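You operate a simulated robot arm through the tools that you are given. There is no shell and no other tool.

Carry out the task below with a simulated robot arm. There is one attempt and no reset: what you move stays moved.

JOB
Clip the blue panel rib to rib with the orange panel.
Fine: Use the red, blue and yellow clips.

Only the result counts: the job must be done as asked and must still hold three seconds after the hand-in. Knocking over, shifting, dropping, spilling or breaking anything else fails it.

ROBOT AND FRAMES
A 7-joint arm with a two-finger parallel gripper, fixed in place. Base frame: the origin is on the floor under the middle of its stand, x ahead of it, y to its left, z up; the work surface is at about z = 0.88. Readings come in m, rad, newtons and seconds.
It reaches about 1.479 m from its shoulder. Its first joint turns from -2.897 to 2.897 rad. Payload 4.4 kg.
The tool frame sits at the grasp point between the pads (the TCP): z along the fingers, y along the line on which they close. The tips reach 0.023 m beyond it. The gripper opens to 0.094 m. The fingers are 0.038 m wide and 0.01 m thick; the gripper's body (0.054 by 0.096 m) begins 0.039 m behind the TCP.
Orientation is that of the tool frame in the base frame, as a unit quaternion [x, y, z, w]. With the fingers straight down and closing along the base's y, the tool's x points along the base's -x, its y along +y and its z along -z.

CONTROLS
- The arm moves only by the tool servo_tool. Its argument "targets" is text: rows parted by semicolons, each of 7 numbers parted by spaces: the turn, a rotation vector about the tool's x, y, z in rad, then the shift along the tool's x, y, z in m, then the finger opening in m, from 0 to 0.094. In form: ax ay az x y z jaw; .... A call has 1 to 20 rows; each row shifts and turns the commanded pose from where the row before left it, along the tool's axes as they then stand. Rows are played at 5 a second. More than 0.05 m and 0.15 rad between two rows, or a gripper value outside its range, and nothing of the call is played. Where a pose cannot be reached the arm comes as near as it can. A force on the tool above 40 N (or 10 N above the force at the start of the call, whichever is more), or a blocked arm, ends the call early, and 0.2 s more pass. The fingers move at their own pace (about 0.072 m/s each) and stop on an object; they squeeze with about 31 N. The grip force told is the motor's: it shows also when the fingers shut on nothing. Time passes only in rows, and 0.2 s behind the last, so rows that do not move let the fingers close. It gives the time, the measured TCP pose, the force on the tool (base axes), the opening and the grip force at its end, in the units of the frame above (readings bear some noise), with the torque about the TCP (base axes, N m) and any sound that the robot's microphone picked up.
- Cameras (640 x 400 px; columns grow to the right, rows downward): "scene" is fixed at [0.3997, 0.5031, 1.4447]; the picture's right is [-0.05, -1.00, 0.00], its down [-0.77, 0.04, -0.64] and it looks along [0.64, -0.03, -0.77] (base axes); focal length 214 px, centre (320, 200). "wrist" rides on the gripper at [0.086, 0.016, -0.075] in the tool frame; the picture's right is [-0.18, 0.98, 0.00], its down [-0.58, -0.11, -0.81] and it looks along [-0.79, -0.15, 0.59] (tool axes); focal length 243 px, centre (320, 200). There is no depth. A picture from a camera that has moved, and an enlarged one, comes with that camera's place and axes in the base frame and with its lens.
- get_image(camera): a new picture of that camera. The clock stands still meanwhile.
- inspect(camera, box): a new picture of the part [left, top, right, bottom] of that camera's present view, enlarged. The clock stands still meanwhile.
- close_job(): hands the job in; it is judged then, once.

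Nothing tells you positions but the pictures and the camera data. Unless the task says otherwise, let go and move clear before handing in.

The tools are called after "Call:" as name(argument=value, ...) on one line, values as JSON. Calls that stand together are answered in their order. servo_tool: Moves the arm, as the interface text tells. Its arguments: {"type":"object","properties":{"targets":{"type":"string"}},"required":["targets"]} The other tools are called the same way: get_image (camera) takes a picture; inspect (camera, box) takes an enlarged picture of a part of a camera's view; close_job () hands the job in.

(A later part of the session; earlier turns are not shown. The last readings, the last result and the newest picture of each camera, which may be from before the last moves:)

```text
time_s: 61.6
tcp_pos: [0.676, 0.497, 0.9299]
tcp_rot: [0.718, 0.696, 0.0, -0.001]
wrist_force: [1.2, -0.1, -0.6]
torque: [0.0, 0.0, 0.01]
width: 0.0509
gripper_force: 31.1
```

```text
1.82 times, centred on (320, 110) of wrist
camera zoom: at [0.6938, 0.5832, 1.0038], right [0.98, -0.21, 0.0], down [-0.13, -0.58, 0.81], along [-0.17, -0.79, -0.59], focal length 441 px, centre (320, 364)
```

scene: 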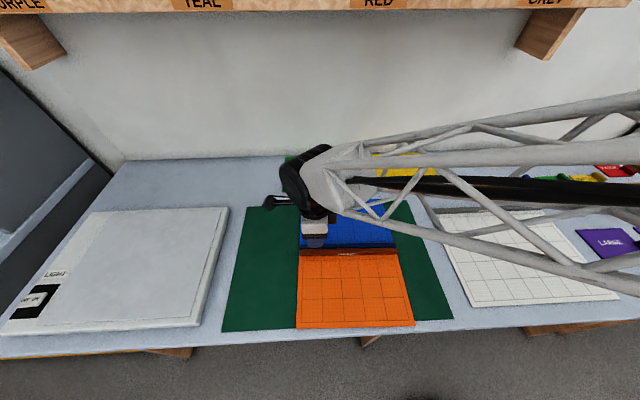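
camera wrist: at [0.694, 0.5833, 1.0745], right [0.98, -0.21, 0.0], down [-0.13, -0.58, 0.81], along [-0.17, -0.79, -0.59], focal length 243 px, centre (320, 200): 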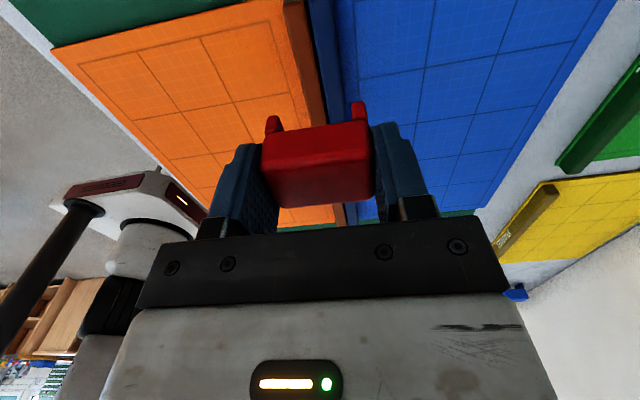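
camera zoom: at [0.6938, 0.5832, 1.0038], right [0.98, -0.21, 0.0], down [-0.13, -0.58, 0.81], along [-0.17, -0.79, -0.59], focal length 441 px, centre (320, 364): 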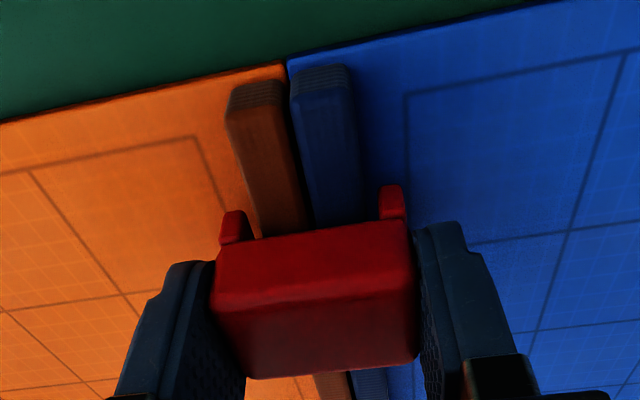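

No resistance this time. I'll continue to the hard stop and press harder, staying under 40 N, to see if it clicks there.

Call:
servo_tool(targets="0 0 0 0 0 0.001 0.03;0 0 0 0 0 0.001 0.03;0 0 0 0 0 0.001 0.03;0 0 0 0 0 0.001 0.03;0 0 0 0 0 0 0.03")

Call:
inspect(camera="wrist", box=[200, 0, 440, 220])

Call:
servo_tool(targets="0 0 0 0 0 0.0005 0.03;0 0 0 0 0 0.0005 0.03;0 0 0 0 0 0 0.03")

Call:
inspect(camera="wrist", box=[200, 0, 440, 220])

```text
time_s: 62.8
tcp_pos: [0.6754, 0.4977, 0.9269]
tcp_rot: [0.718, 0.696, 0.0, 0.0]
wrist_force: [0.6, 0.0, -0.3]
torque: [0.01, -0.01, 0.0]
width: 0.0509
gripper_force: 31.6
```

```text
1.82 times, centred on (320, 110) of wrist
camera zoom: at [0.6935, 0.5829, 0.9999], right [0.98, -0.21, 0.0], down [-0.13, -0.58, 0.81], along [-0.17, -0.79, -0.59], focal length 441 px, centre (320, 364)
```

zoom: 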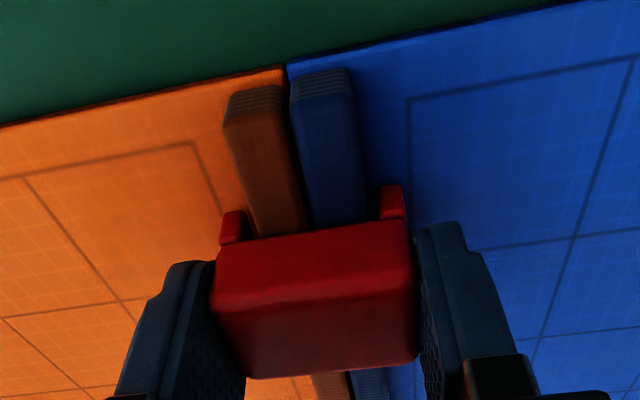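

```text
time_s: 63.6
tcp_pos: [0.6744, 0.4974, 0.9273]
tcp_rot: [0.718, 0.696, 0.0, 0.0]
wrist_force: [0.0, -0.1, 4.2]
torque: [-0.06, 0.01, 0.03]
width: 0.0512
gripper_force: 30.8
```

```text
1.82 times, centred on (320, 110) of wrist
camera zoom: at [0.6935, 0.5832, 0.9996], right [0.98, -0.21, 0.0], down [-0.13, -0.58, 0.81], along [-0.17, -0.79, -0.59], focal length 441 px, centre (320, 364)
```

zoom: 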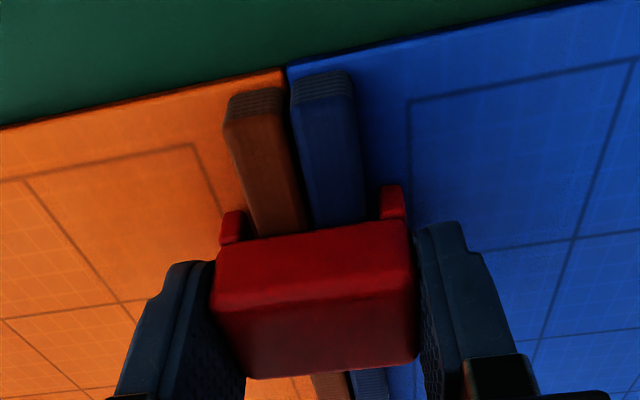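

Call:
servo_tool(targets="0 0 0 0 0 0.001 0.03;0 0 0 0 0 0 0.03")

Call:
servo_tool(targets="0 0 0 0 0 0.0007 0.03;0 0 0 0 0 0 0.03")

Call:
inspect(camera="wrist", box=[200, 0, 440, 220])

```text
time_s: 64.2
tcp_pos: [0.6759, 0.4975, 0.9272]
tcp_rot: [0.718, 0.696, 0.001, 0.001]
wrist_force: [-2.4, 0.0, 19.0]
torque: [-0.04, 0.06, -0.02]
width: 0.0508
gripper_force: 31.1
```

```text
time_s: 64.8
tcp_pos: [0.6752, 0.4986, 0.9261]
tcp_rot: [0.718, 0.696, 0.001, 0.0]
wrist_force: [2.6, 1.9, 26.5]
torque: [0.03, -0.03, 0.01]
width: 0.0513
gripper_force: 31.1
```

```text
1.82 times, centred on (320, 110) of wrist
camera zoom: at [0.6939, 0.5834, 0.9983], right [0.98, -0.21, 0.0], down [-0.13, -0.58, 0.81], along [-0.17, -0.79, -0.59], focal length 441 px, centre (320, 364)
```

zoom: 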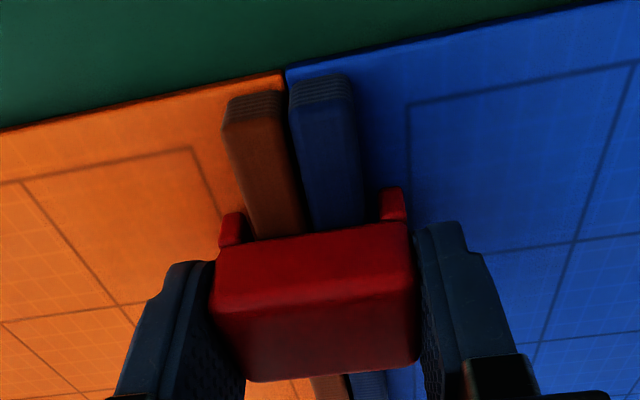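

Pressing home at 26 N gives no click and no indicator. The grey plate may be a tell-tale showing the clip has caught, which I then overloaded by pushing further. I'll lift the clip clear to re-arm it and lower it again in fine steps.

Call:
servo_tool(targets="0 0 0 0 0 -0.003 0.03;0 0 0 0 0 -0.005 0.03;0 0 0 0 0 -0.008 0.03;0 0 0 0 0 -0.01 0.03;0 0 0 0 0 0 0.03")

Call:
inspect(camera="wrist", box=[200, 0, 440, 220])

Call:
servo_tool(targets="0 0 0 0 0 0.006 0.03;0 0 0 0 0 0.006 0.03;0 0 0 0 0 0.004 0.03;0 0 0 0 0 0 0.03")

Call:
inspect(camera="wrist", box=[200, 0, 440, 220])

```text
time_s: 66.0
tcp_pos: [0.6755, 0.4975, 0.9498]
tcp_rot: [0.718, 0.696, 0.0, 0.001]
wrist_force: [0.4, 0.3, -1.2]
torque: [0.0, 0.0, -0.03]
width: 0.0509
gripper_force: 30.8
```

```text
1.82 times, centred on (320, 110) of wrist
camera zoom: at [0.6937, 0.5835, 1.0229], right [0.98, -0.21, 0.0], down [-0.13, -0.58, 0.81], along [-0.17, -0.79, -0.59], focal length 441 px, centre (320, 364)
```

zoom: 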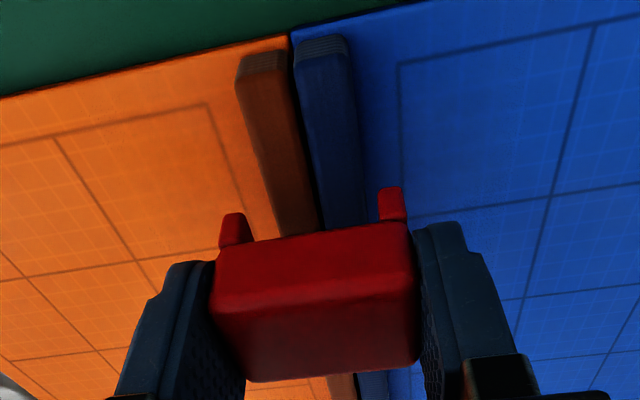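

```text
time_s: 67.0
tcp_pos: [0.6759, 0.4977, 0.9344]
tcp_rot: [0.718, 0.697, 0.0, 0.0]
wrist_force: [0.4, -1.3, -0.2]
torque: [0.0, -0.01, 0.01]
width: 0.0508
gripper_force: 31.3
```

```text
1.82 times, centred on (320, 110) of wrist
camera zoom: at [0.6936, 0.5834, 1.0067], right [0.98, -0.21, 0.0], down [-0.13, -0.58, 0.81], along [-0.17, -0.79, -0.59], focal length 441 px, centre (320, 364)
```

zoom: 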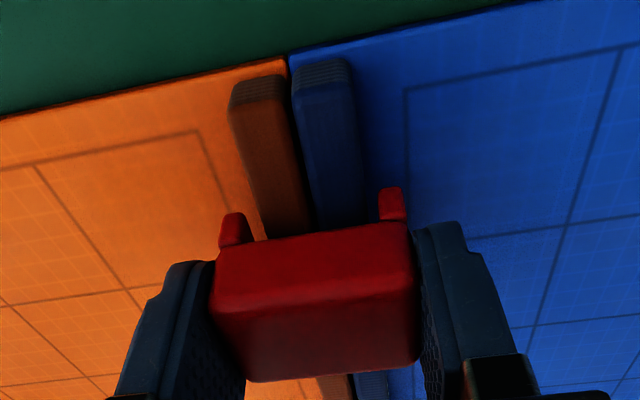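

Call:
servo_tool(targets="0 0 0 0 0 0.001 0.03;0 0 0 0 0 0 0.03")

Call:
inspect(camera="wrist", box=[200, 0, 440, 220])

Call:
servo_tool(targets="0 0 0 0 0 0.001 0.03;0 0 0 0 0 0 0.03")

Call:
inspect(camera="wrist", box=[200, 0, 440, 220])

Call:
servo_tool(targets="0 0 0 0 0 0.0005 0.03;0 0 0 0 0 0 0.03")

Call:
inspect(camera="wrist", box=[200, 0, 440, 220])

```text
time_s: 67.6
tcp_pos: [0.6748, 0.4973, 0.933]
tcp_rot: [0.718, 0.696, 0.001, 0.0]
wrist_force: [-0.3, -0.3, -0.3]
torque: [-0.02, -0.01, 0.01]
width: 0.0514
gripper_force: 31.2
```

```text
1.82 times, centred on (320, 110) of wrist
camera zoom: at [0.6935, 0.5832, 1.0057], right [0.98, -0.21, 0.0], down [-0.13, -0.58, 0.81], along [-0.17, -0.79, -0.59], focal length 441 px, centre (320, 364)
```

zoom: 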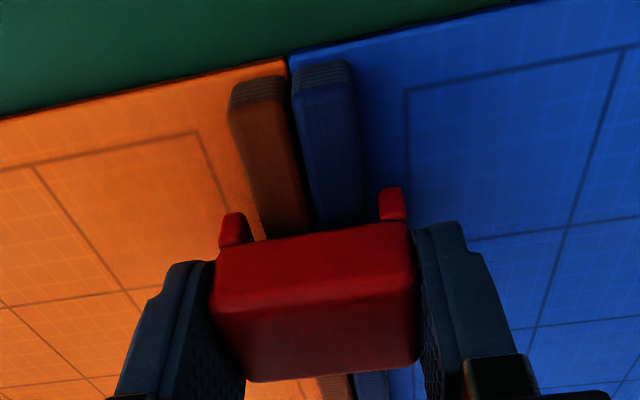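

```text
time_s: 68.2
tcp_pos: [0.6751, 0.4977, 0.9325]
tcp_rot: [0.718, 0.696, 0.0, 0.0]
wrist_force: [0.0, 0.7, -0.3]
torque: [0.06, 0.0, -0.01]
width: 0.0508
gripper_force: 31.2
```

```text
1.82 times, centred on (320, 110) of wrist
camera zoom: at [0.6934, 0.5833, 1.0051], right [0.98, -0.21, 0.0], down [-0.13, -0.58, 0.81], along [-0.17, -0.79, -0.59], focal length 441 px, centre (320, 364)
```

zoom: 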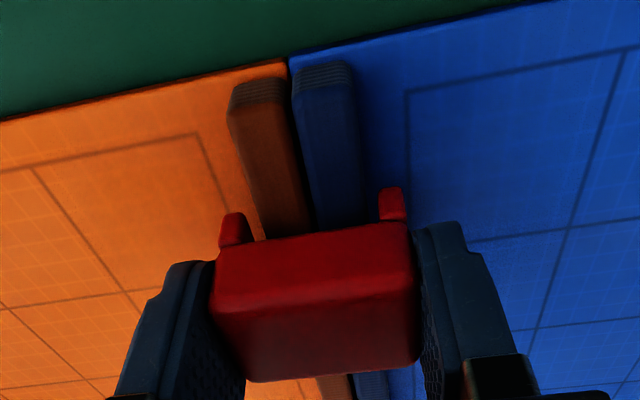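

```text
time_s: 68.8
tcp_pos: [0.675, 0.4982, 0.9325]
tcp_rot: [0.718, 0.696, 0.0, 0.0]
wrist_force: [-0.4, 0.2, -0.4]
torque: [0.0, 0.02, 0.0]
width: 0.051
gripper_force: 30.7
```

```text
1.82 times, centred on (320, 110) of wrist
camera zoom: at [0.6936, 0.5832, 1.0047], right [0.98, -0.21, 0.0], down [-0.13, -0.58, 0.81], along [-0.17, -0.79, -0.59], focal length 441 px, centre (320, 364)
```

zoom: 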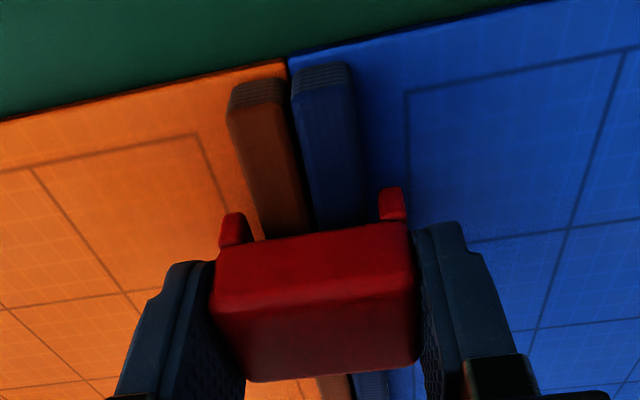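

Call:
servo_tool(targets="0 0 0 0 0 0.001 0.03;0 0 0 0 0 0 0.03")

Call:
inspect(camera="wrist", box=[200, 0, 440, 220])

Call:
servo_tool(targets="0 0 0 0 0 0.001 0.03;0 0 0 0 0 0 0.03")

Call:
servo_tool(targets="0 0 0 0 0 0.001 0.03;0 0 0 0 0 0 0.03")

Call:
servo_tool(targets="0 0 0 0 0 0.001 0.03;0 0 0 0 0 0 0.03")

Call:
inspect(camera="wrist", box=[200, 0, 440, 220])

```text
time_s: 69.4
tcp_pos: [0.6751, 0.4972, 0.9307]
tcp_rot: [0.718, 0.696, 0.0, 0.0]
wrist_force: [-0.6, -0.5, 3.5]
torque: [-0.03, 0.01, -0.03]
width: 0.0512
gripper_force: 30.9
```

```text
1.82 times, centred on (320, 110) of wrist
camera zoom: at [0.6936, 0.5833, 1.0041], right [0.98, -0.21, 0.0], down [-0.13, -0.58, 0.81], along [-0.17, -0.79, -0.59], focal length 441 px, centre (320, 364)
```

zoom: 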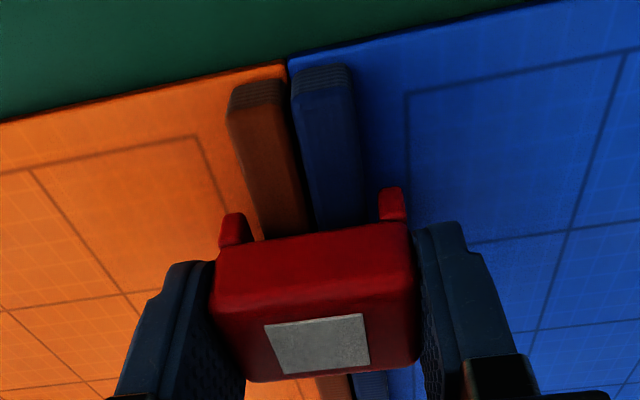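

```text
time_s: 70.0
tcp_pos: [0.6745, 0.4979, 0.9304]
tcp_rot: [0.718, 0.696, 0.0, 0.0]
wrist_force: [-1.1, 0.3, 11.9]
torque: [-0.01, 0.04, -0.03]
width: 0.0509
gripper_force: 30.8
```

```text
time_s: 70.6
tcp_pos: [0.6745, 0.4965, 0.9286]
tcp_rot: [0.718, 0.696, 0.0, -0.001]
wrist_force: [0.2, 0.0, 0.2]
torque: [0.01, 0.0, 0.0]
width: 0.051
gripper_force: 30.8
```

```text
time_s: 71.2
tcp_pos: [0.6762, 0.4979, 0.9281]
tcp_rot: [0.718, 0.696, 0.0, 0.001]
wrist_force: [-0.3, 0.5, -0.9]
torque: [0.01, -0.01, 0.02]
width: 0.0512
gripper_force: 30.6
```

```text
1.82 times, centred on (320, 110) of wrist
camera zoom: at [0.6936, 0.5831, 1.0006], right [0.98, -0.21, 0.0], down [-0.13, -0.58, 0.81], along [-0.17, -0.79, -0.59], focal length 441 px, centre (320, 364)
```

zoom: 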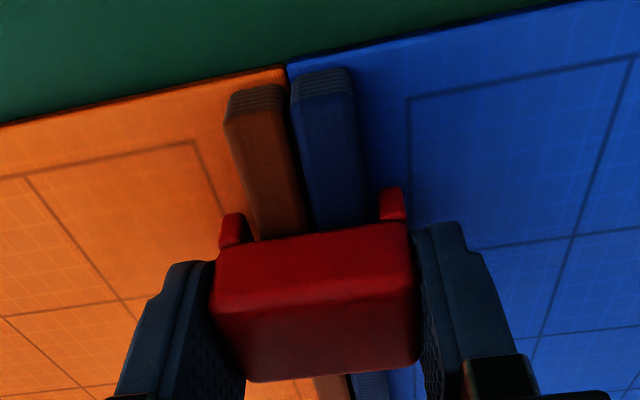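

This repeats: the tell-tale pops up at first contact (TCP about 0.9305, 3–4 N), holds to about 12 N, then lets go if pushed further. So the tell-tale state looks like the caught state. I'll re-arm, stop as soon as the tell-tale is up, and test retention there.

Call:
servo_tool(targets="0 0 0 0 0 -0.003 0.03;0 0 0 0 0 -0.005 0.03;0 0 0 0 0 -0.007 0.03;0 0 0 0 0 -0.008 0.03;0 0 0 0 0 0 0.03")

Call:
servo_tool(targets="0 0 0 0 0 0.007 0.03;0 0 0 0 0 0.007 0.03;0 0 0 0 0 0.004 0.03;0 0 0 0 0 0.001 0.03;0 0 0 0 0 0.001 0.03;0 0 0 0 0 0 0.03")

Call:
inspect(camera="wrist", box=[200, 0, 440, 220])

```text
time_s: 72.4
tcp_pos: [0.6758, 0.4969, 0.9513]
tcp_rot: [0.718, 0.696, 0.001, 0.0]
wrist_force: [0.1, -0.3, -1.7]
torque: [0.02, 0.0, -0.02]
width: 0.0514
gripper_force: 30.5
```

```text
time_s: 73.8
tcp_pos: [0.6753, 0.4969, 0.9321]
tcp_rot: [0.718, 0.696, 0.0, 0.0]
wrist_force: [0.8, -0.8, 2.9]
torque: [0.0, 0.01, -0.01]
width: 0.051
gripper_force: 30.9
```

```text
1.82 times, centred on (320, 110) of wrist
camera zoom: at [0.6937, 0.583, 1.0041], right [0.98, -0.21, 0.0], down [-0.13, -0.58, 0.81], along [-0.17, -0.79, -0.59], focal length 441 px, centre (320, 364)
```

zoom: 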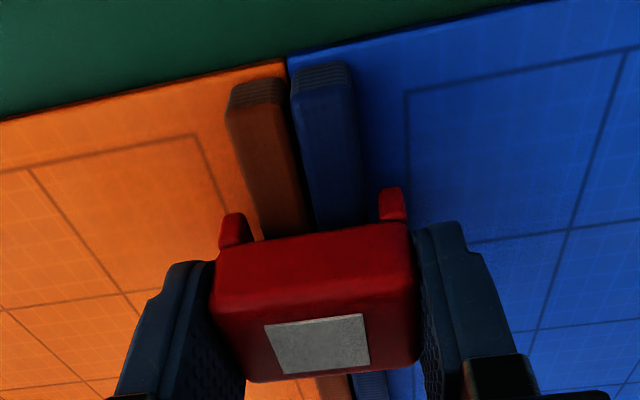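

The tell-tale is up at about 3 N. Now a gentle 1 mm upward pull to see whether it holds.

Call:
servo_tool(targets="0 0 0 0 0 -0.001 0.03;0 0 0 0 0 0 0.03")

Call:
inspect(camera="wrist", box=[200, 0, 440, 220])

Call:
servo_tool(targets="0 0 0 0 0 -0.001 0.03;0 0 0 0 0 0 0.03")

Call:
inspect(camera="wrist", box=[200, 0, 440, 220])

```text
time_s: 74.4
tcp_pos: [0.676, 0.4961, 0.9329]
tcp_rot: [0.719, 0.695, 0.001, 0.0]
wrist_force: [-0.5, 0.0, -0.6]
torque: [-0.03, 0.02, 0.02]
width: 0.0508
gripper_force: 30.5
```

```text
1.82 times, centred on (320, 110) of wrist
camera zoom: at [0.694, 0.5828, 1.0049], right [0.98, -0.21, 0.0], down [-0.13, -0.58, 0.81], along [-0.17, -0.79, -0.59], focal length 441 px, centre (320, 364)
```

zoom: 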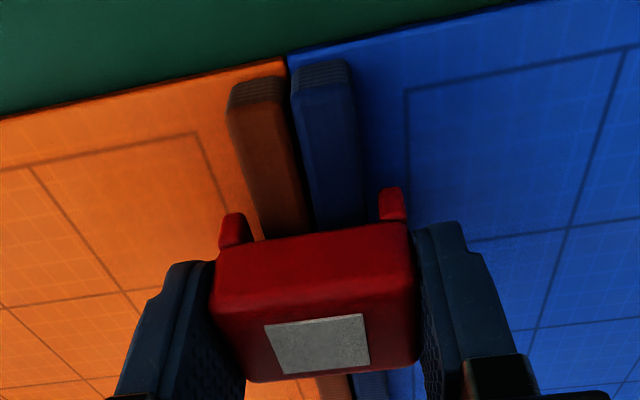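

```text
time_s: 75.0
tcp_pos: [0.6746, 0.4973, 0.9332]
tcp_rot: [0.718, 0.696, 0.0, -0.001]
wrist_force: [0.2, -0.8, -0.8]
torque: [-0.04, -0.01, 0.01]
width: 0.0509
gripper_force: 30.9
```

```text
1.82 times, centred on (320, 110) of wrist
camera zoom: at [0.6939, 0.583, 1.006], right [0.98, -0.21, 0.0], down [-0.13, -0.58, 0.81], along [-0.17, -0.79, -0.59], focal length 441 px, centre (320, 364)
```

zoom: 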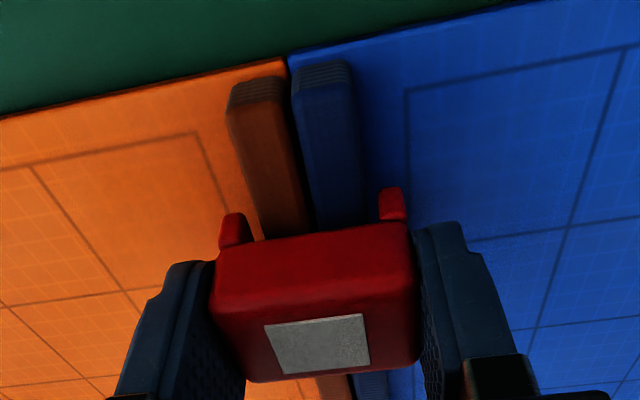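

The tell-tale stays up after a 2 mm lift with no load, so there may be some play. I'll pull a bit further.

Call:
servo_tool(targets="0 0 0 0 0 -0.001 0.03;0 0 0 0 0 -0.001 0.03;0 0 0 0 0 0 0.03")

Call:
inspect(camera="wrist", box=[200, 0, 440, 220])

Call:
servo_tool(targets="0 0 0 0 0 -0.001 0.03;0 0 0 0 0 -0.001 0.03;0 0 0 0 0 0 0.03")

Call:
inspect(camera="wrist", box=[200, 0, 440, 220])

```text
time_s: 75.8
tcp_pos: [0.6749, 0.4972, 0.9343]
tcp_rot: [0.718, 0.696, 0.0, 0.0]
wrist_force: [0.0, 0.8, -0.5]
torque: [0.0, -0.01, -0.01]
width: 0.0509
gripper_force: 31.4
```

```text
1.82 times, centred on (320, 110) of wrist
camera zoom: at [0.6936, 0.583, 1.0078], right [0.98, -0.21, 0.0], down [-0.13, -0.58, 0.81], along [-0.17, -0.79, -0.59], focal length 441 px, centre (320, 364)
```

zoom: 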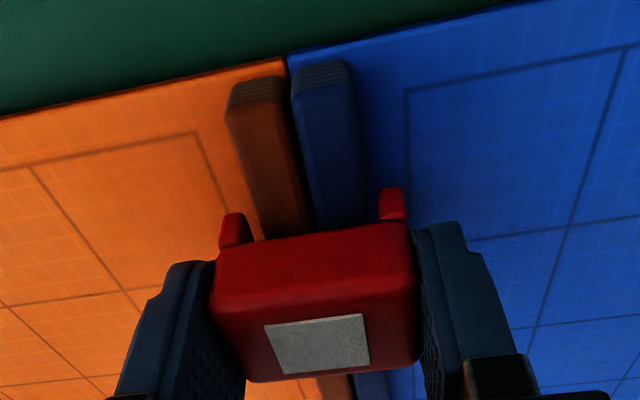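

```text
time_s: 76.6
tcp_pos: [0.675, 0.4969, 0.9373]
tcp_rot: [0.718, 0.696, 0.001, 0.0]
wrist_force: [-0.5, -0.6, -0.7]
torque: [-0.01, 0.0, 0.02]
width: 0.0508
gripper_force: 30.6
```

```text
1.82 times, centred on (320, 110) of wrist
camera zoom: at [0.6936, 0.5831, 1.0099], right [0.98, -0.21, 0.0], down [-0.13, -0.58, 0.81], along [-0.17, -0.79, -0.59], focal length 441 px, centre (320, 364)
```

zoom: 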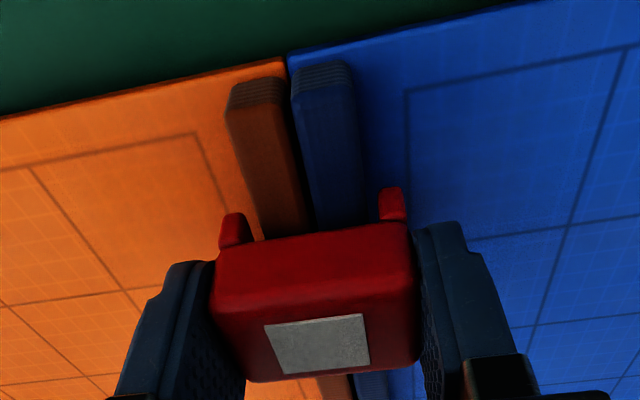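

Now the panels rise with the clip: the view stays fixed while the TCP goes up 4 mm. So the tell-tale state is the caught state. I'll lower it gently back to rest without overloading, then release.

Call:
servo_tool(targets="0 0 0 0 0 0.001 0.03;0 0 0 0 0 0.001 0.03;0 0 0 0 0 0.001 0.03;0 0 0 0 0 0.001 0.03;0 0 0 0 0 0.0008 0.03;0 0 0 0 0 0 0.03")

Call:
inspect(camera="wrist", box=[200, 0, 440, 220])

```text
time_s: 78.0
tcp_pos: [0.6756, 0.4973, 0.9316]
tcp_rot: [0.718, 0.696, -0.001, 0.0]
wrist_force: [-0.5, 0.9, -1.1]
torque: [0.02, 0.04, -0.01]
width: 0.0509
gripper_force: 31.3
```

```text
1.82 times, centred on (320, 110) of wrist
camera zoom: at [0.6936, 0.5833, 1.0046], right [0.98, -0.21, 0.0], down [-0.13, -0.58, 0.81], along [-0.17, -0.79, -0.59], focal length 441 px, centre (320, 364)
```

zoom: 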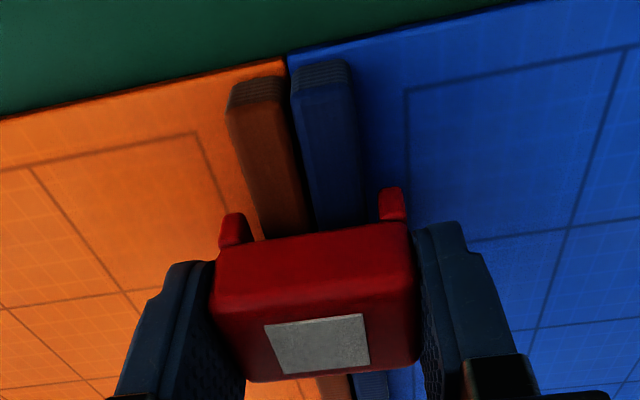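

The tell-tale is still up and the panel is back at rest. I'll release by opening slightly, then check.

Call:
servo_tool(targets="0 0 0 0 0 0 0.052;0 0 0 0 0 0 0.056;0 0 0 0 0 0 0.06;0 0 0 0 0 0 0.06")

Call:
inspect(camera="wrist", box=[200, 0, 440, 220])

Call:
servo_tool(targets="0 0 0 0 0 -0.01 0.06;0 0 0 0 0 -0.02 0.064;0 0 0 0 0 -0.03 0.064;0 0 0 0 0 -0.03 0.064;0 0 0 0 0 0 0.064")

Call:
get_image(camera="wrist")

Call:
inspect(camera="scene", box=[280, 210, 420, 290])

```text
time_s: 79.0
tcp_pos: [0.6745, 0.498, 0.9316]
tcp_rot: [0.718, 0.697, 0.0, 0.0]
wrist_force: [-0.1, -0.2, -0.4]
torque: [0.0, -0.01, -0.03]
width: 0.0598
gripper_force: 0.0
```

```text
1.82 times, centred on (320, 110) of wrist
camera zoom: at [0.6936, 0.5833, 1.0047], right [0.98, -0.21, 0.0], down [-0.13, -0.58, 0.81], along [-0.17, -0.79, -0.59], focal length 441 px, centre (320, 364)
```

zoom: 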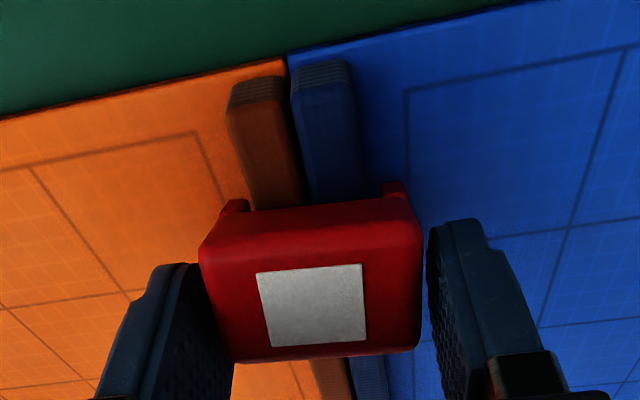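

```text
time_s: 80.2
tcp_pos: [0.675, 0.4973, 1.0224]
tcp_rot: [0.717, 0.697, 0.0, 0.0]
wrist_force: [0.5, 0.1, 0.9]
torque: [-0.03, -0.01, 0.02]
width: 0.0639
gripper_force: 0.1
```

```text
taken
camera wrist: at [0.6936, 0.5834, 1.0953], right [0.98, -0.21, 0.0], down [-0.13, -0.58, 0.81], along [-0.17, -0.79, -0.59], focal length 243 px, centre (320, 200)
```

wrist: 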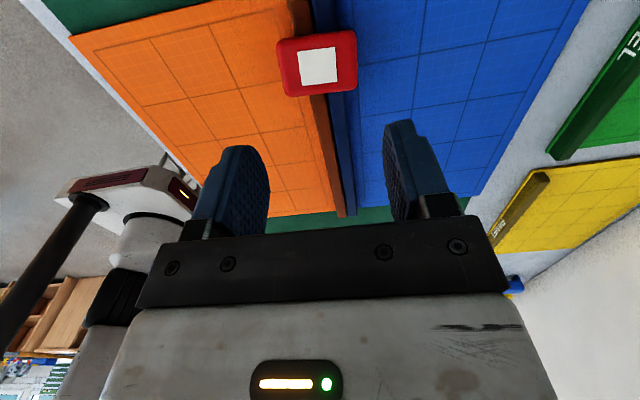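

```text
4.57 times, centred on (350, 250) of scene
camera zoom: at [0.3997, 0.5031, 1.4447], right [-0.05, -1.0, 0.0], down [-0.77, 0.04, -0.64], along [0.64, -0.03, -0.77], focal length 980 px, centre (183, -29)
```

zoom: 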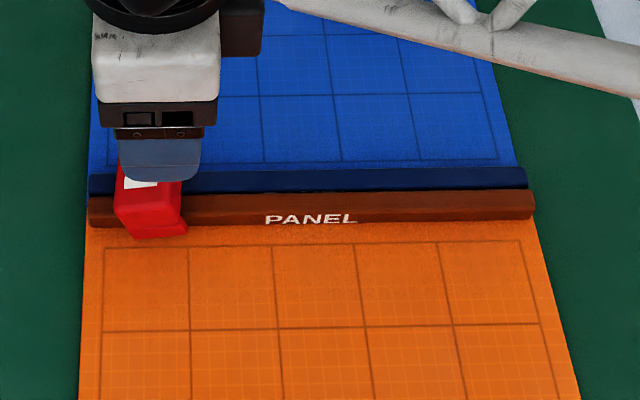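

The clip shifted slightly on release and looks a bit tilted. I'll zoom in to assess.

Call:
inspect(camera="wrist", box=[250, 10, 390, 120])

Call:
inspect(camera="scene", box=[290, 235, 340, 275])

```text
3.64 times, centred on (320, 65) of wrist
camera zoom: at [0.6936, 0.5834, 1.0953], right [0.98, -0.21, 0.0], down [-0.13, -0.58, 0.81], along [-0.17, -0.79, -0.59], focal length 882 px, centre (320, 691)
```

zoom: 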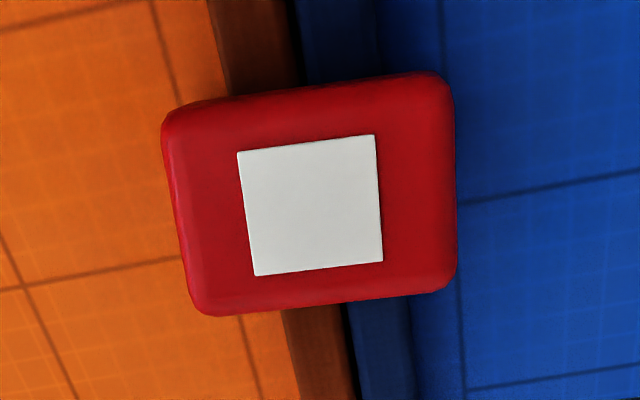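

```text
10.00 times, centred on (315, 255) of scene
camera zoom: at [0.3997, 0.5031, 1.4447], right [-0.05, -1.0, 0.0], down [-0.77, 0.04, -0.64], along [0.64, -0.03, -0.77], focal length 2145 px, centre (370, -350)
```

zoom: 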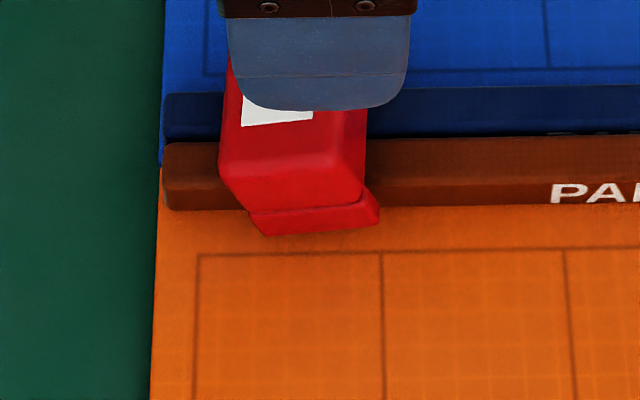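

I'll back the gripper away in +x so the scene camera gets a clear view of the clip.

Call:
servo_tool(targets="0 0 0 0 0.04 -0.01 0.064;0 0 0 0 0.04 -0.01 0.064;0 0 0 0.03 0.03 -0.01 0.064;0 0 0 0.03 0 -0.01 0.064;0 0 0 0.03 0 0 0.064;0 0 0 0 0 0 0.064")

Call:
inspect(camera="scene", box=[290, 230, 340, 270])

Call:
get_image(camera="wrist")

Call:
get_image(camera="scene")

```text
time_s: 81.6
tcp_pos: [0.7872, 0.584, 1.0627]
tcp_rot: [0.718, 0.696, 0.0, -0.001]
wrist_force: [-1.0, -0.2, 0.3]
torque: [0.01, 0.0, -0.01]
width: 0.064
gripper_force: 0.0
```

```text
10.00 times, centred on (315, 250) of scene
camera zoom: at [0.3997, 0.5031, 1.4447], right [-0.05, -1.0, 0.0], down [-0.77, 0.04, -0.64], along [0.64, -0.03, -0.77], focal length 2145 px, centre (370, -300)
```

zoom: 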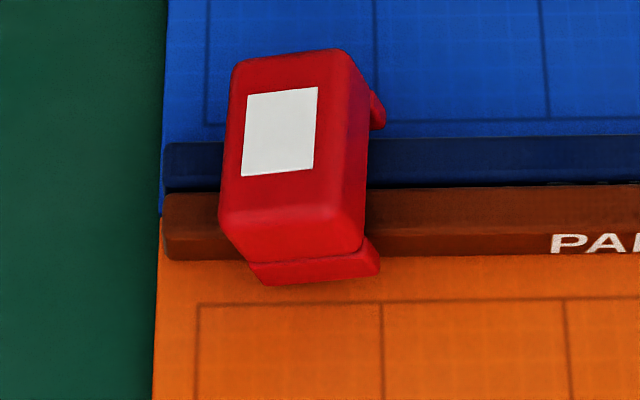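

```text
taken
camera wrist: at [0.8057, 0.67, 1.136], right [0.98, -0.21, 0.0], down [-0.13, -0.58, 0.81], along [-0.17, -0.79, -0.59], focal length 243 px, centre (320, 200)
```

wrist: 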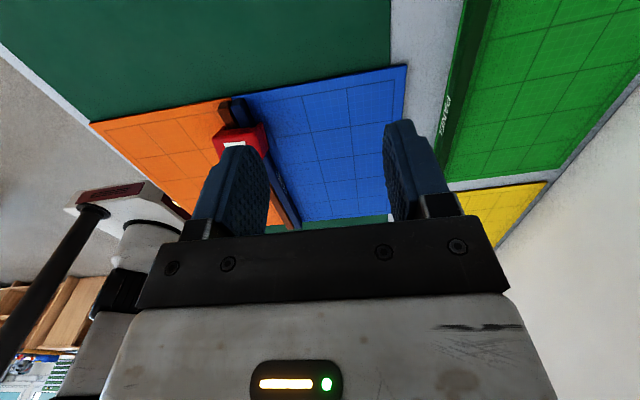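

```text
taken
```

scene: 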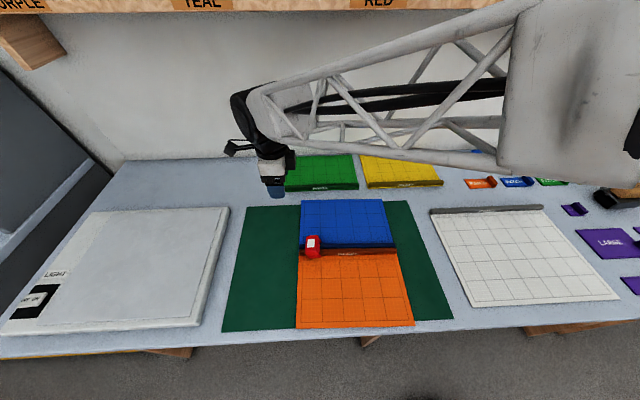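

The clip's tell-tale is still showing, but the clip leans about 12° along the rib. I'll look at it from the left at a low angle to understand how it's sitting.

Call:
servo_tool(targets="0 0 0 0.02 -0.03 0.01 0.094;0 0 0 0 -0.04 0.02 0.094;0 0 0 0 -0.04 0.02 0.094;0 -0.1333 0 0 0 0 0.094;0 -0.1333 0 0 0 0 0.094;0 -0.1333 0 0 0 0 0.094;0 0 0 0 0 0.02 0.094;0 0 0 0 0 0 0.094")

Call:
get_image(camera="wrist")

Call:
inspect(camera="wrist", box=[250, 80, 390, 180])

```text
time_s: 83.4
tcp_pos: [0.6796, 0.6004, 0.9931]
tcp_rot: [0.703, 0.682, -0.142, 0.139]
wrist_force: [1.0, -0.3, 0.1]
torque: [0.01, -0.03, -0.01]
width: 0.0938
gripper_force: 0.0
```

```text
taken
camera wrist: at [0.6984, 0.7078, 1.0266], right [0.98, -0.2, 0.07], down [-0.12, -0.22, 0.97], along [-0.18, -0.96, -0.24], focal length 243 px, centre (320, 200)
```

wrist: 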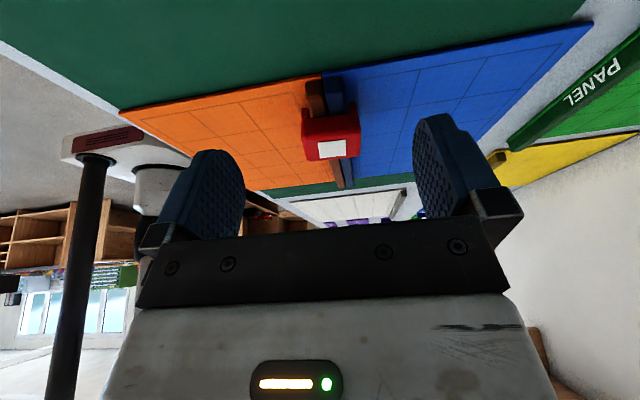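

```text
4.00 times, centred on (320, 130) of wrist
camera zoom: at [0.6984, 0.7078, 1.0266], right [0.98, -0.2, 0.07], down [-0.12, -0.22, 0.97], along [-0.18, -0.96, -0.24], focal length 970 px, centre (320, 480)
```

zoom: 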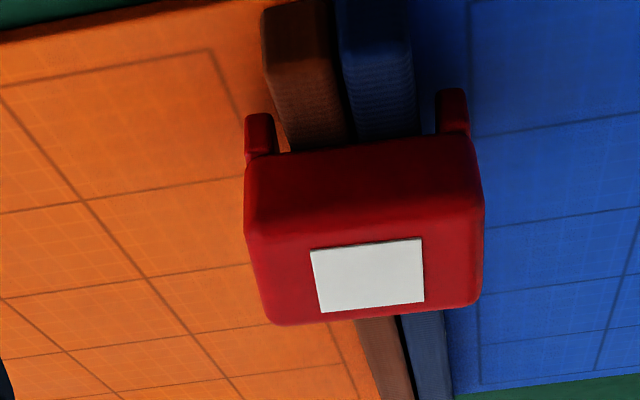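

The red clip straddles both ribs with its tell-tale up. It pivots about an axis across the ribs and leans until it touches them, which looks like the natural rest of the caught state. I'll leave it and fetch the blue clip for the middle.

Call:
servo_tool(targets="0 0 0 0 0 -0.03 0.07;0 0.1333 0 0 0 0 0.07;0 0.1333 0 0 0 0 0.07;0 0.1333 0 0 0 0 0.07;0 0 -0.032 0 0 -0.01 0.07;0 0 0 0 0 0 0.07")

Call:
servo_tool(targets="0 0 0 -0.0422 0.02 0 0.07;0 0 0 -0.0422 0.02 0 0.07;0 0 0 -0.0422 0.02 0 0.07;0 0 0 -0.0422 0.02 0 0.07;0 0 0 -0.0422 0.02 0 0.07;0 0 0 -0.0422 0.02 0 0.07;0 0 0 -0.0422 0.02 0 0.07;0 0 0 -0.0422 0.02 0 0.07;0 0 0 -0.0422 0.02 0 0.07;0 0 0 -0.0422 0.02 0 0.07;0 0 0 -0.0422 0.02 0 0.07;0 0 0 -0.0422 0.02 0 0.07;0 0 0 -0.0422 0.02 0 0.07;0 0 0 -0.0422 0.02 0 0.07;0 0 0 -0.0422 0.02 0 0.07;0 0 0 -0.0422 0.02 0 0.07;0 0 0 -0.0422 0.02 0 0.07;0 0 0 -0.0422 0.02 0 0.07;0 0 0 0 0 0 0.07")

Call:
get_image(camera="wrist")

Call:
get_image(camera="scene")

```text
time_s: 84.8
tcp_pos: [0.6792, 0.6118, 1.0312]
tcp_rot: [0.707, 0.707, 0.0, 0.0]
wrist_force: [-0.8, 0.5, 0.1]
torque: [-0.03, 0.02, 0.02]
width: 0.0698
gripper_force: 0.2
```

```text
time_s: 88.5
tcp_pos: [1.016, -0.0989, 1.0046]
tcp_rot: [0.701, 0.713, -0.012, -0.013]
wrist_force: [-0.3, 0.0, -0.4]
torque: [-0.01, -0.02, 0.0]
width: 0.0701
gripper_force: 0.1
stopped in row 18: the force on the tool passed its limit at 52 N (the readings are from after the stop); the commanded pose is now the measured one
```

```text
taken
camera wrist: at [1.0327, -0.0127, 1.0772], right [0.99, -0.17, -0.03], down [-0.07, -0.58, 0.81], along [-0.16, -0.79, -0.59], focal length 243 px, centre (320, 200)
```

wrist: 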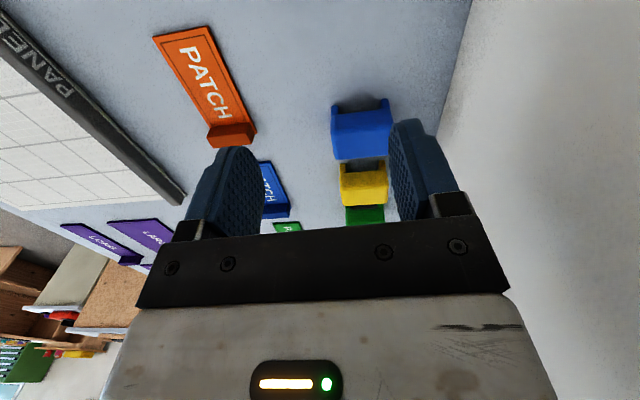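

```text
taken
```

scene: 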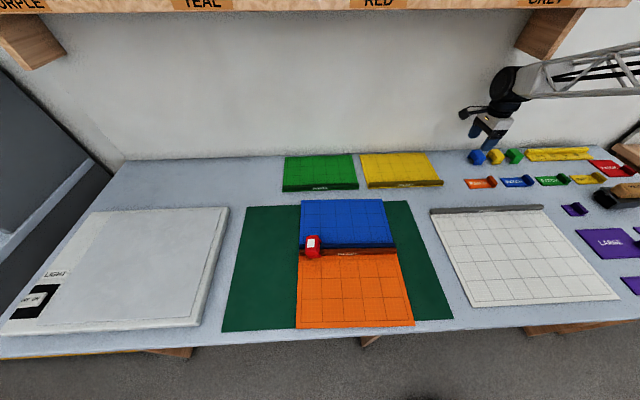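

The wrist hit something while crossing at z 1.03, most likely the shelf bracket above this spot, since my earlier passes at z 1.0 or lower were clear. Nothing on the table has moved. I'll descend first, then restore the tool's orientation.

Call:
inspect(camera="scene", box=[420, 0, 640, 180])

Call:
servo_tool(targets="0 0 0 0 -0.005 0.015 0.07;0 0 0 0 0 0.015 0.07;-0.0354 -0.0014 0.017 0 0 0 0.07;0 0 0 0 0 0 0.07")

Call:
get_image(camera="wrist")

```text
2.22 times, centred on (530, 90) of scene
camera zoom: at [0.3997, 0.5031, 1.4447], right [-0.05, -1.0, 0.0], down [-0.77, 0.04, -0.64], along [0.64, -0.03, -0.77], focal length 477 px, centre (-147, 444)
```

zoom: 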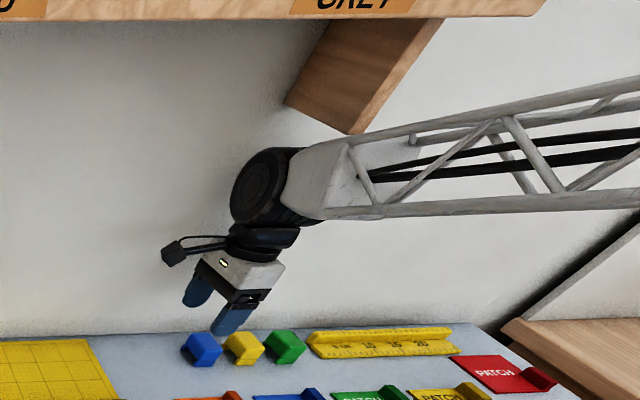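

```text
time_s: 89.5
tcp_pos: [1.0097, -0.0978, 0.9755]
tcp_rot: [0.707, 0.707, 0.002, -0.001]
wrist_force: [0.0, 0.7, 0.3]
torque: [0.01, -0.02, 0.02]
width: 0.0701
gripper_force: 0.0
```

```text
taken
camera wrist: at [1.026, -0.0123, 1.0486], right [0.98, -0.18, 0.0], down [-0.11, -0.58, 0.81], along [-0.15, -0.79, -0.59], focal length 243 px, centre (320, 200)
```

wrist: 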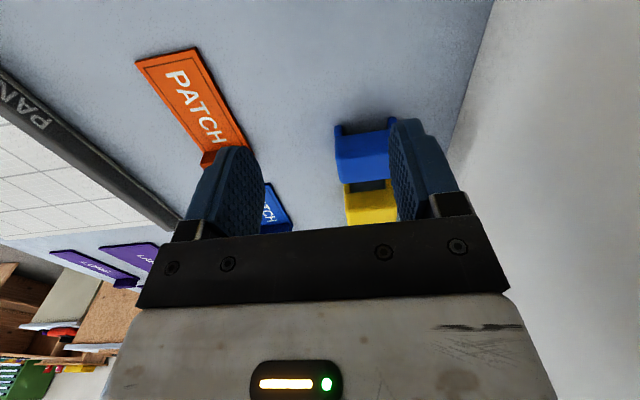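

Orientation is restored and I'm clear of the bracket. From here I'll stay at z 0.96 or lower. Next I'll locate the blue clip precisely.

Call:
inspect(camera="wrist", box=[310, 100, 430, 230])

```text
3.08 times, centred on (370, 165) of wrist
camera zoom: at [1.026, -0.0123, 1.0486], right [0.98, -0.18, 0.0], down [-0.11, -0.58, 0.81], along [-0.15, -0.79, -0.59], focal length 746 px, centre (166, 308)
```

zoom: 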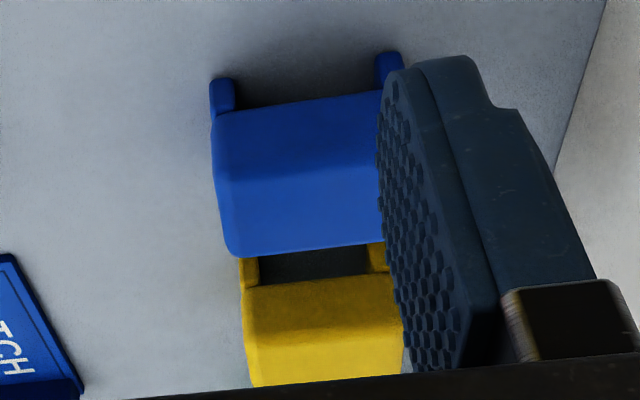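

Blue clip centre is about (1.040, −0.1575). I'll move over it at low height and grip it the same way.

Call:
servo_tool(targets="0 0 0 0 0 0.02 0.07;0 0 0 -0.03 0.015 0 0.07;0 0 0 -0.0297 0.015 0 0.07;0 0 0 0 0 0 0.07")

Call:
inspect(camera="wrist", box=[160, 0, 480, 240])

Call:
inspect(camera="scene", box=[420, 20, 620, 190])

```text
time_s: 90.5
tcp_pos: [1.0406, -0.1585, 0.9562]
tcp_rot: [0.707, 0.708, 0.001, 0.001]
wrist_force: [-0.1, 0.1, -1.1]
torque: [-0.02, -0.01, -0.02]
width: 0.0698
gripper_force: 0.0
```

```text
1.67 times, centred on (320, 120) of wrist
camera zoom: at [1.0564, -0.0717, 1.0291], right [0.98, -0.18, 0.0], down [-0.11, -0.58, 0.81], along [-0.15, -0.79, -0.59], focal length 404 px, centre (320, 333)
```

zoom: 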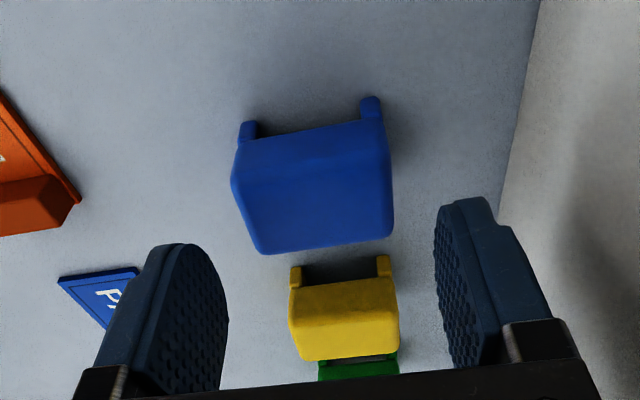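

```text
2.35 times, centred on (520, 105) of scene
camera zoom: at [0.3997, 0.5031, 1.4447], right [-0.05, -1.0, 0.0], down [-0.77, 0.04, -0.64], along [0.64, -0.03, -0.77], focal length 505 px, centre (-151, 424)
```

zoom: 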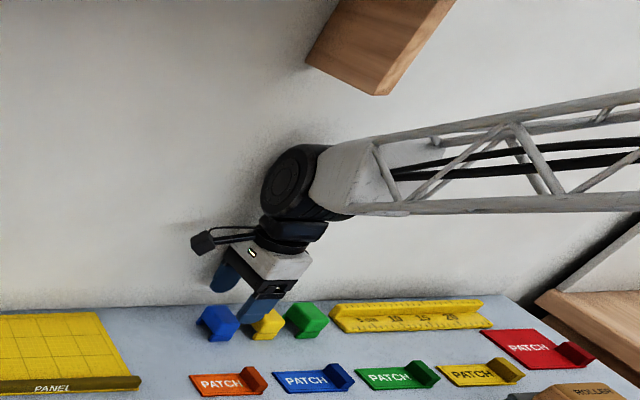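

I'm centred over the blue clip. Descending and closing.

Call:
servo_tool(targets="0 0 0 0 0 0.02 0.07;0 0 0 0.001 0 0.014 0.07;0 0 0 0 0 0.007 0.07;0 0 0 0 0 0 0.06;0 0 0 0 0 0 0.054;0 0 0 0 0 0 0.05;0 0 0 0 0 0 0.03;0 0 0 0 0 0 0.03")

Call:
inspect(camera="wrist", box=[160, 0, 480, 240])

```text
time_s: 92.3
tcp_pos: [1.041, -0.1572, 0.9155]
tcp_rot: [0.707, 0.708, 0.001, 0.0]
wrist_force: [0.5, 0.1, -0.7]
torque: [0.0, 0.0, -0.01]
width: 0.0513
gripper_force: 31.4
```

```text
1.67 times, centred on (320, 120) of wrist
camera zoom: at [1.0559, -0.0708, 0.9874], right [0.98, -0.18, 0.0], down [-0.11, -0.58, 0.81], along [-0.15, -0.79, -0.59], focal length 404 px, centre (320, 333)
```

zoom: 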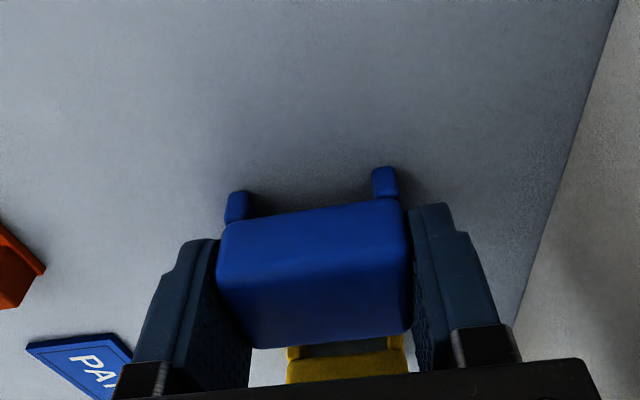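

The blue clip is gripped at 51 mm. I'll lift low, back away from the bracket in −x, then carry it to the joint's middle.

Call:
servo_tool(targets="0 0 0 0 0 -0.01 0.03;0 0 0 0 0 -0.02 0.03;0 0 0 0 0 -0.02 0.03;0 0 0 0 -0.04 0 0.03;0 0 0 0 -0.04 0 0.03;0 0 0 0 -0.03 0 0.03;0 0 0 0 0 0 0.03")

Call:
servo_tool(targets="0 0 0 0.0406 -0.0184 -0.0025 0.03;0 0 0 0.0406 -0.0184 -0.0025 0.03;0 0 0 0.0406 -0.0184 -0.0025 0.03;0 0 0 0.0406 -0.0184 -0.0025 0.03;0 0 0 0.0406 -0.0184 -0.0025 0.03;0 0 0 0.0406 -0.0184 -0.0025 0.03;0 0 0 0.0406 -0.0184 -0.0025 0.03;0 0 0 0.0406 -0.0184 -0.0025 0.03;0 0 0 0.0406 -0.0184 -0.0025 0.03;0 0 0 0.0406 -0.0184 -0.0025 0.03;0 0 0 0.0406 -0.0184 -0.0025 0.03;0 0 0 0.0406 -0.0184 -0.0025 0.03;0 0 0 0.0406 -0.0184 -0.0025 0.03;0 0 0 0.0406 -0.0184 -0.0025 0.03;0 0 0.032 0 0 0 0.03;0 0 0 0 0 0 0.03")

Call:
get_image(camera="wrist")

Call:
get_image(camera="scene")

```text
time_s: 93.9
tcp_pos: [0.9302, -0.156, 0.964]
tcp_rot: [0.707, 0.707, 0.001, 0.001]
wrist_force: [-0.4, -0.3, -1.4]
torque: [0.0, 0.01, -0.02]
width: 0.0507
gripper_force: 31.0
```

```text
time_s: 97.3
tcp_pos: [0.6742, 0.4112, 0.999]
tcp_rot: [0.719, 0.695, 0.001, 0.0]
wrist_force: [0.5, 0.3, -0.3]
torque: [-0.03, -0.01, -0.01]
width: 0.0509
gripper_force: 31.2
```

```text
taken
camera wrist: at [0.692, 0.4972, 1.0724], right [0.98, -0.22, 0.0], down [-0.13, -0.58, 0.81], along [-0.17, -0.79, -0.59], focal length 243 px, centre (320, 200)
```

wrist: 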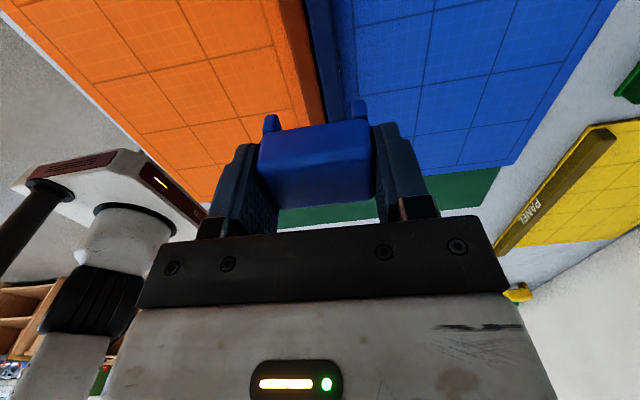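

```text
taken
```

scene: 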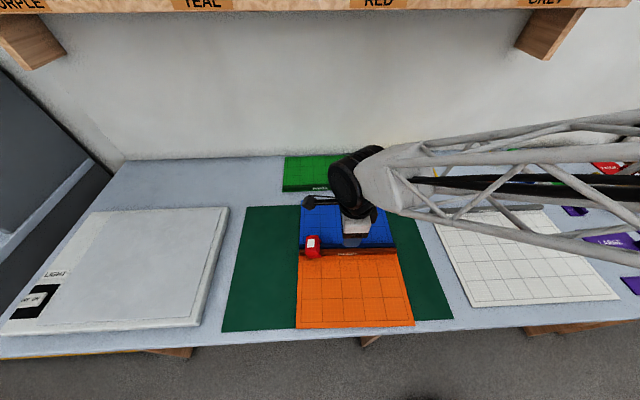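

I'll check the joint line under the blue clip before lowering.

Call:
inspect(camera="wrist", box=[230, 0, 430, 130])

Call:
inspect(camera="scene", box=[280, 220, 420, 280])

```text
3.08 times, centred on (330, 65) of wrist
camera zoom: at [0.692, 0.4972, 1.0724], right [0.98, -0.22, 0.0], down [-0.13, -0.58, 0.81], along [-0.17, -0.79, -0.59], focal length 746 px, centre (289, 615)
```

zoom: 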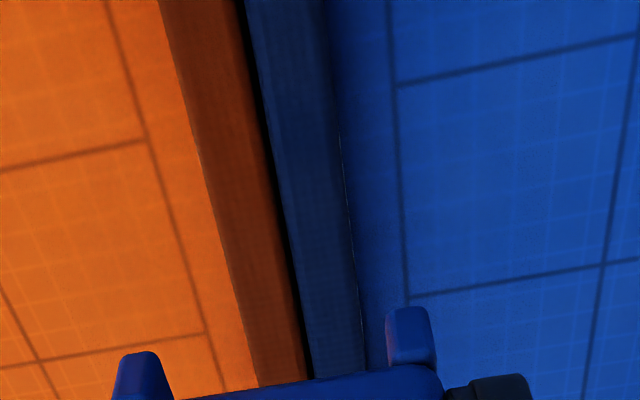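

```text
4.57 times, centred on (350, 250) of scene
camera zoom: at [0.3997, 0.5031, 1.4447], right [-0.05, -1.0, 0.0], down [-0.77, 0.04, -0.64], along [0.64, -0.03, -0.77], focal length 980 px, centre (183, -29)
```

zoom: 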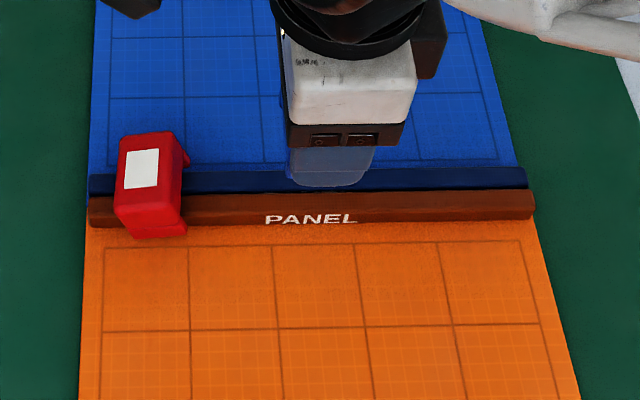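

The clip is about 1–2 mm to the +x side, so I'll correct that and lower to just above the catch height.

Call:
servo_tool(targets="0 0 0 0 -0.002 0.02 0.03;0 0 0 0 0 0.02 0.03;0 0 0 0 0 0.015 0.03;0 0 0 0 0 0.008 0.03;0 0 0 0 0 0 0.03")

Call:
inspect(camera="wrist", box=[200, 0, 440, 220])

```text
time_s: 98.5
tcp_pos: [0.6705, 0.412, 0.9382]
tcp_rot: [0.719, 0.695, 0.001, 0.0]
wrist_force: [-0.6, -1.0, -0.6]
torque: [-0.02, 0.02, -0.03]
width: 0.051
gripper_force: 31.1
```

```text
1.82 times, centred on (320, 110) of wrist
camera zoom: at [0.6892, 0.4974, 1.0095], right [0.98, -0.22, 0.0], down [-0.13, -0.58, 0.81], along [-0.17, -0.79, -0.59], focal length 441 px, centre (320, 364)
```

zoom: 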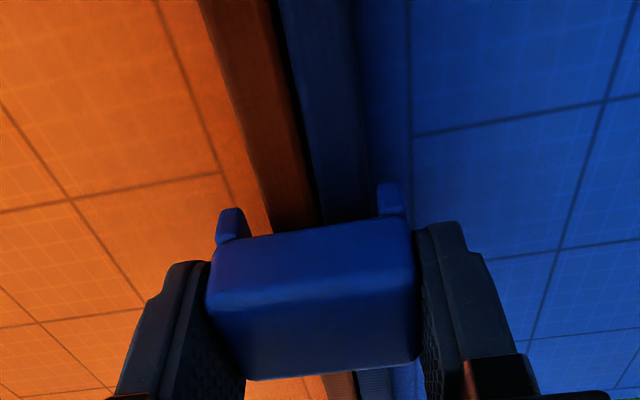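

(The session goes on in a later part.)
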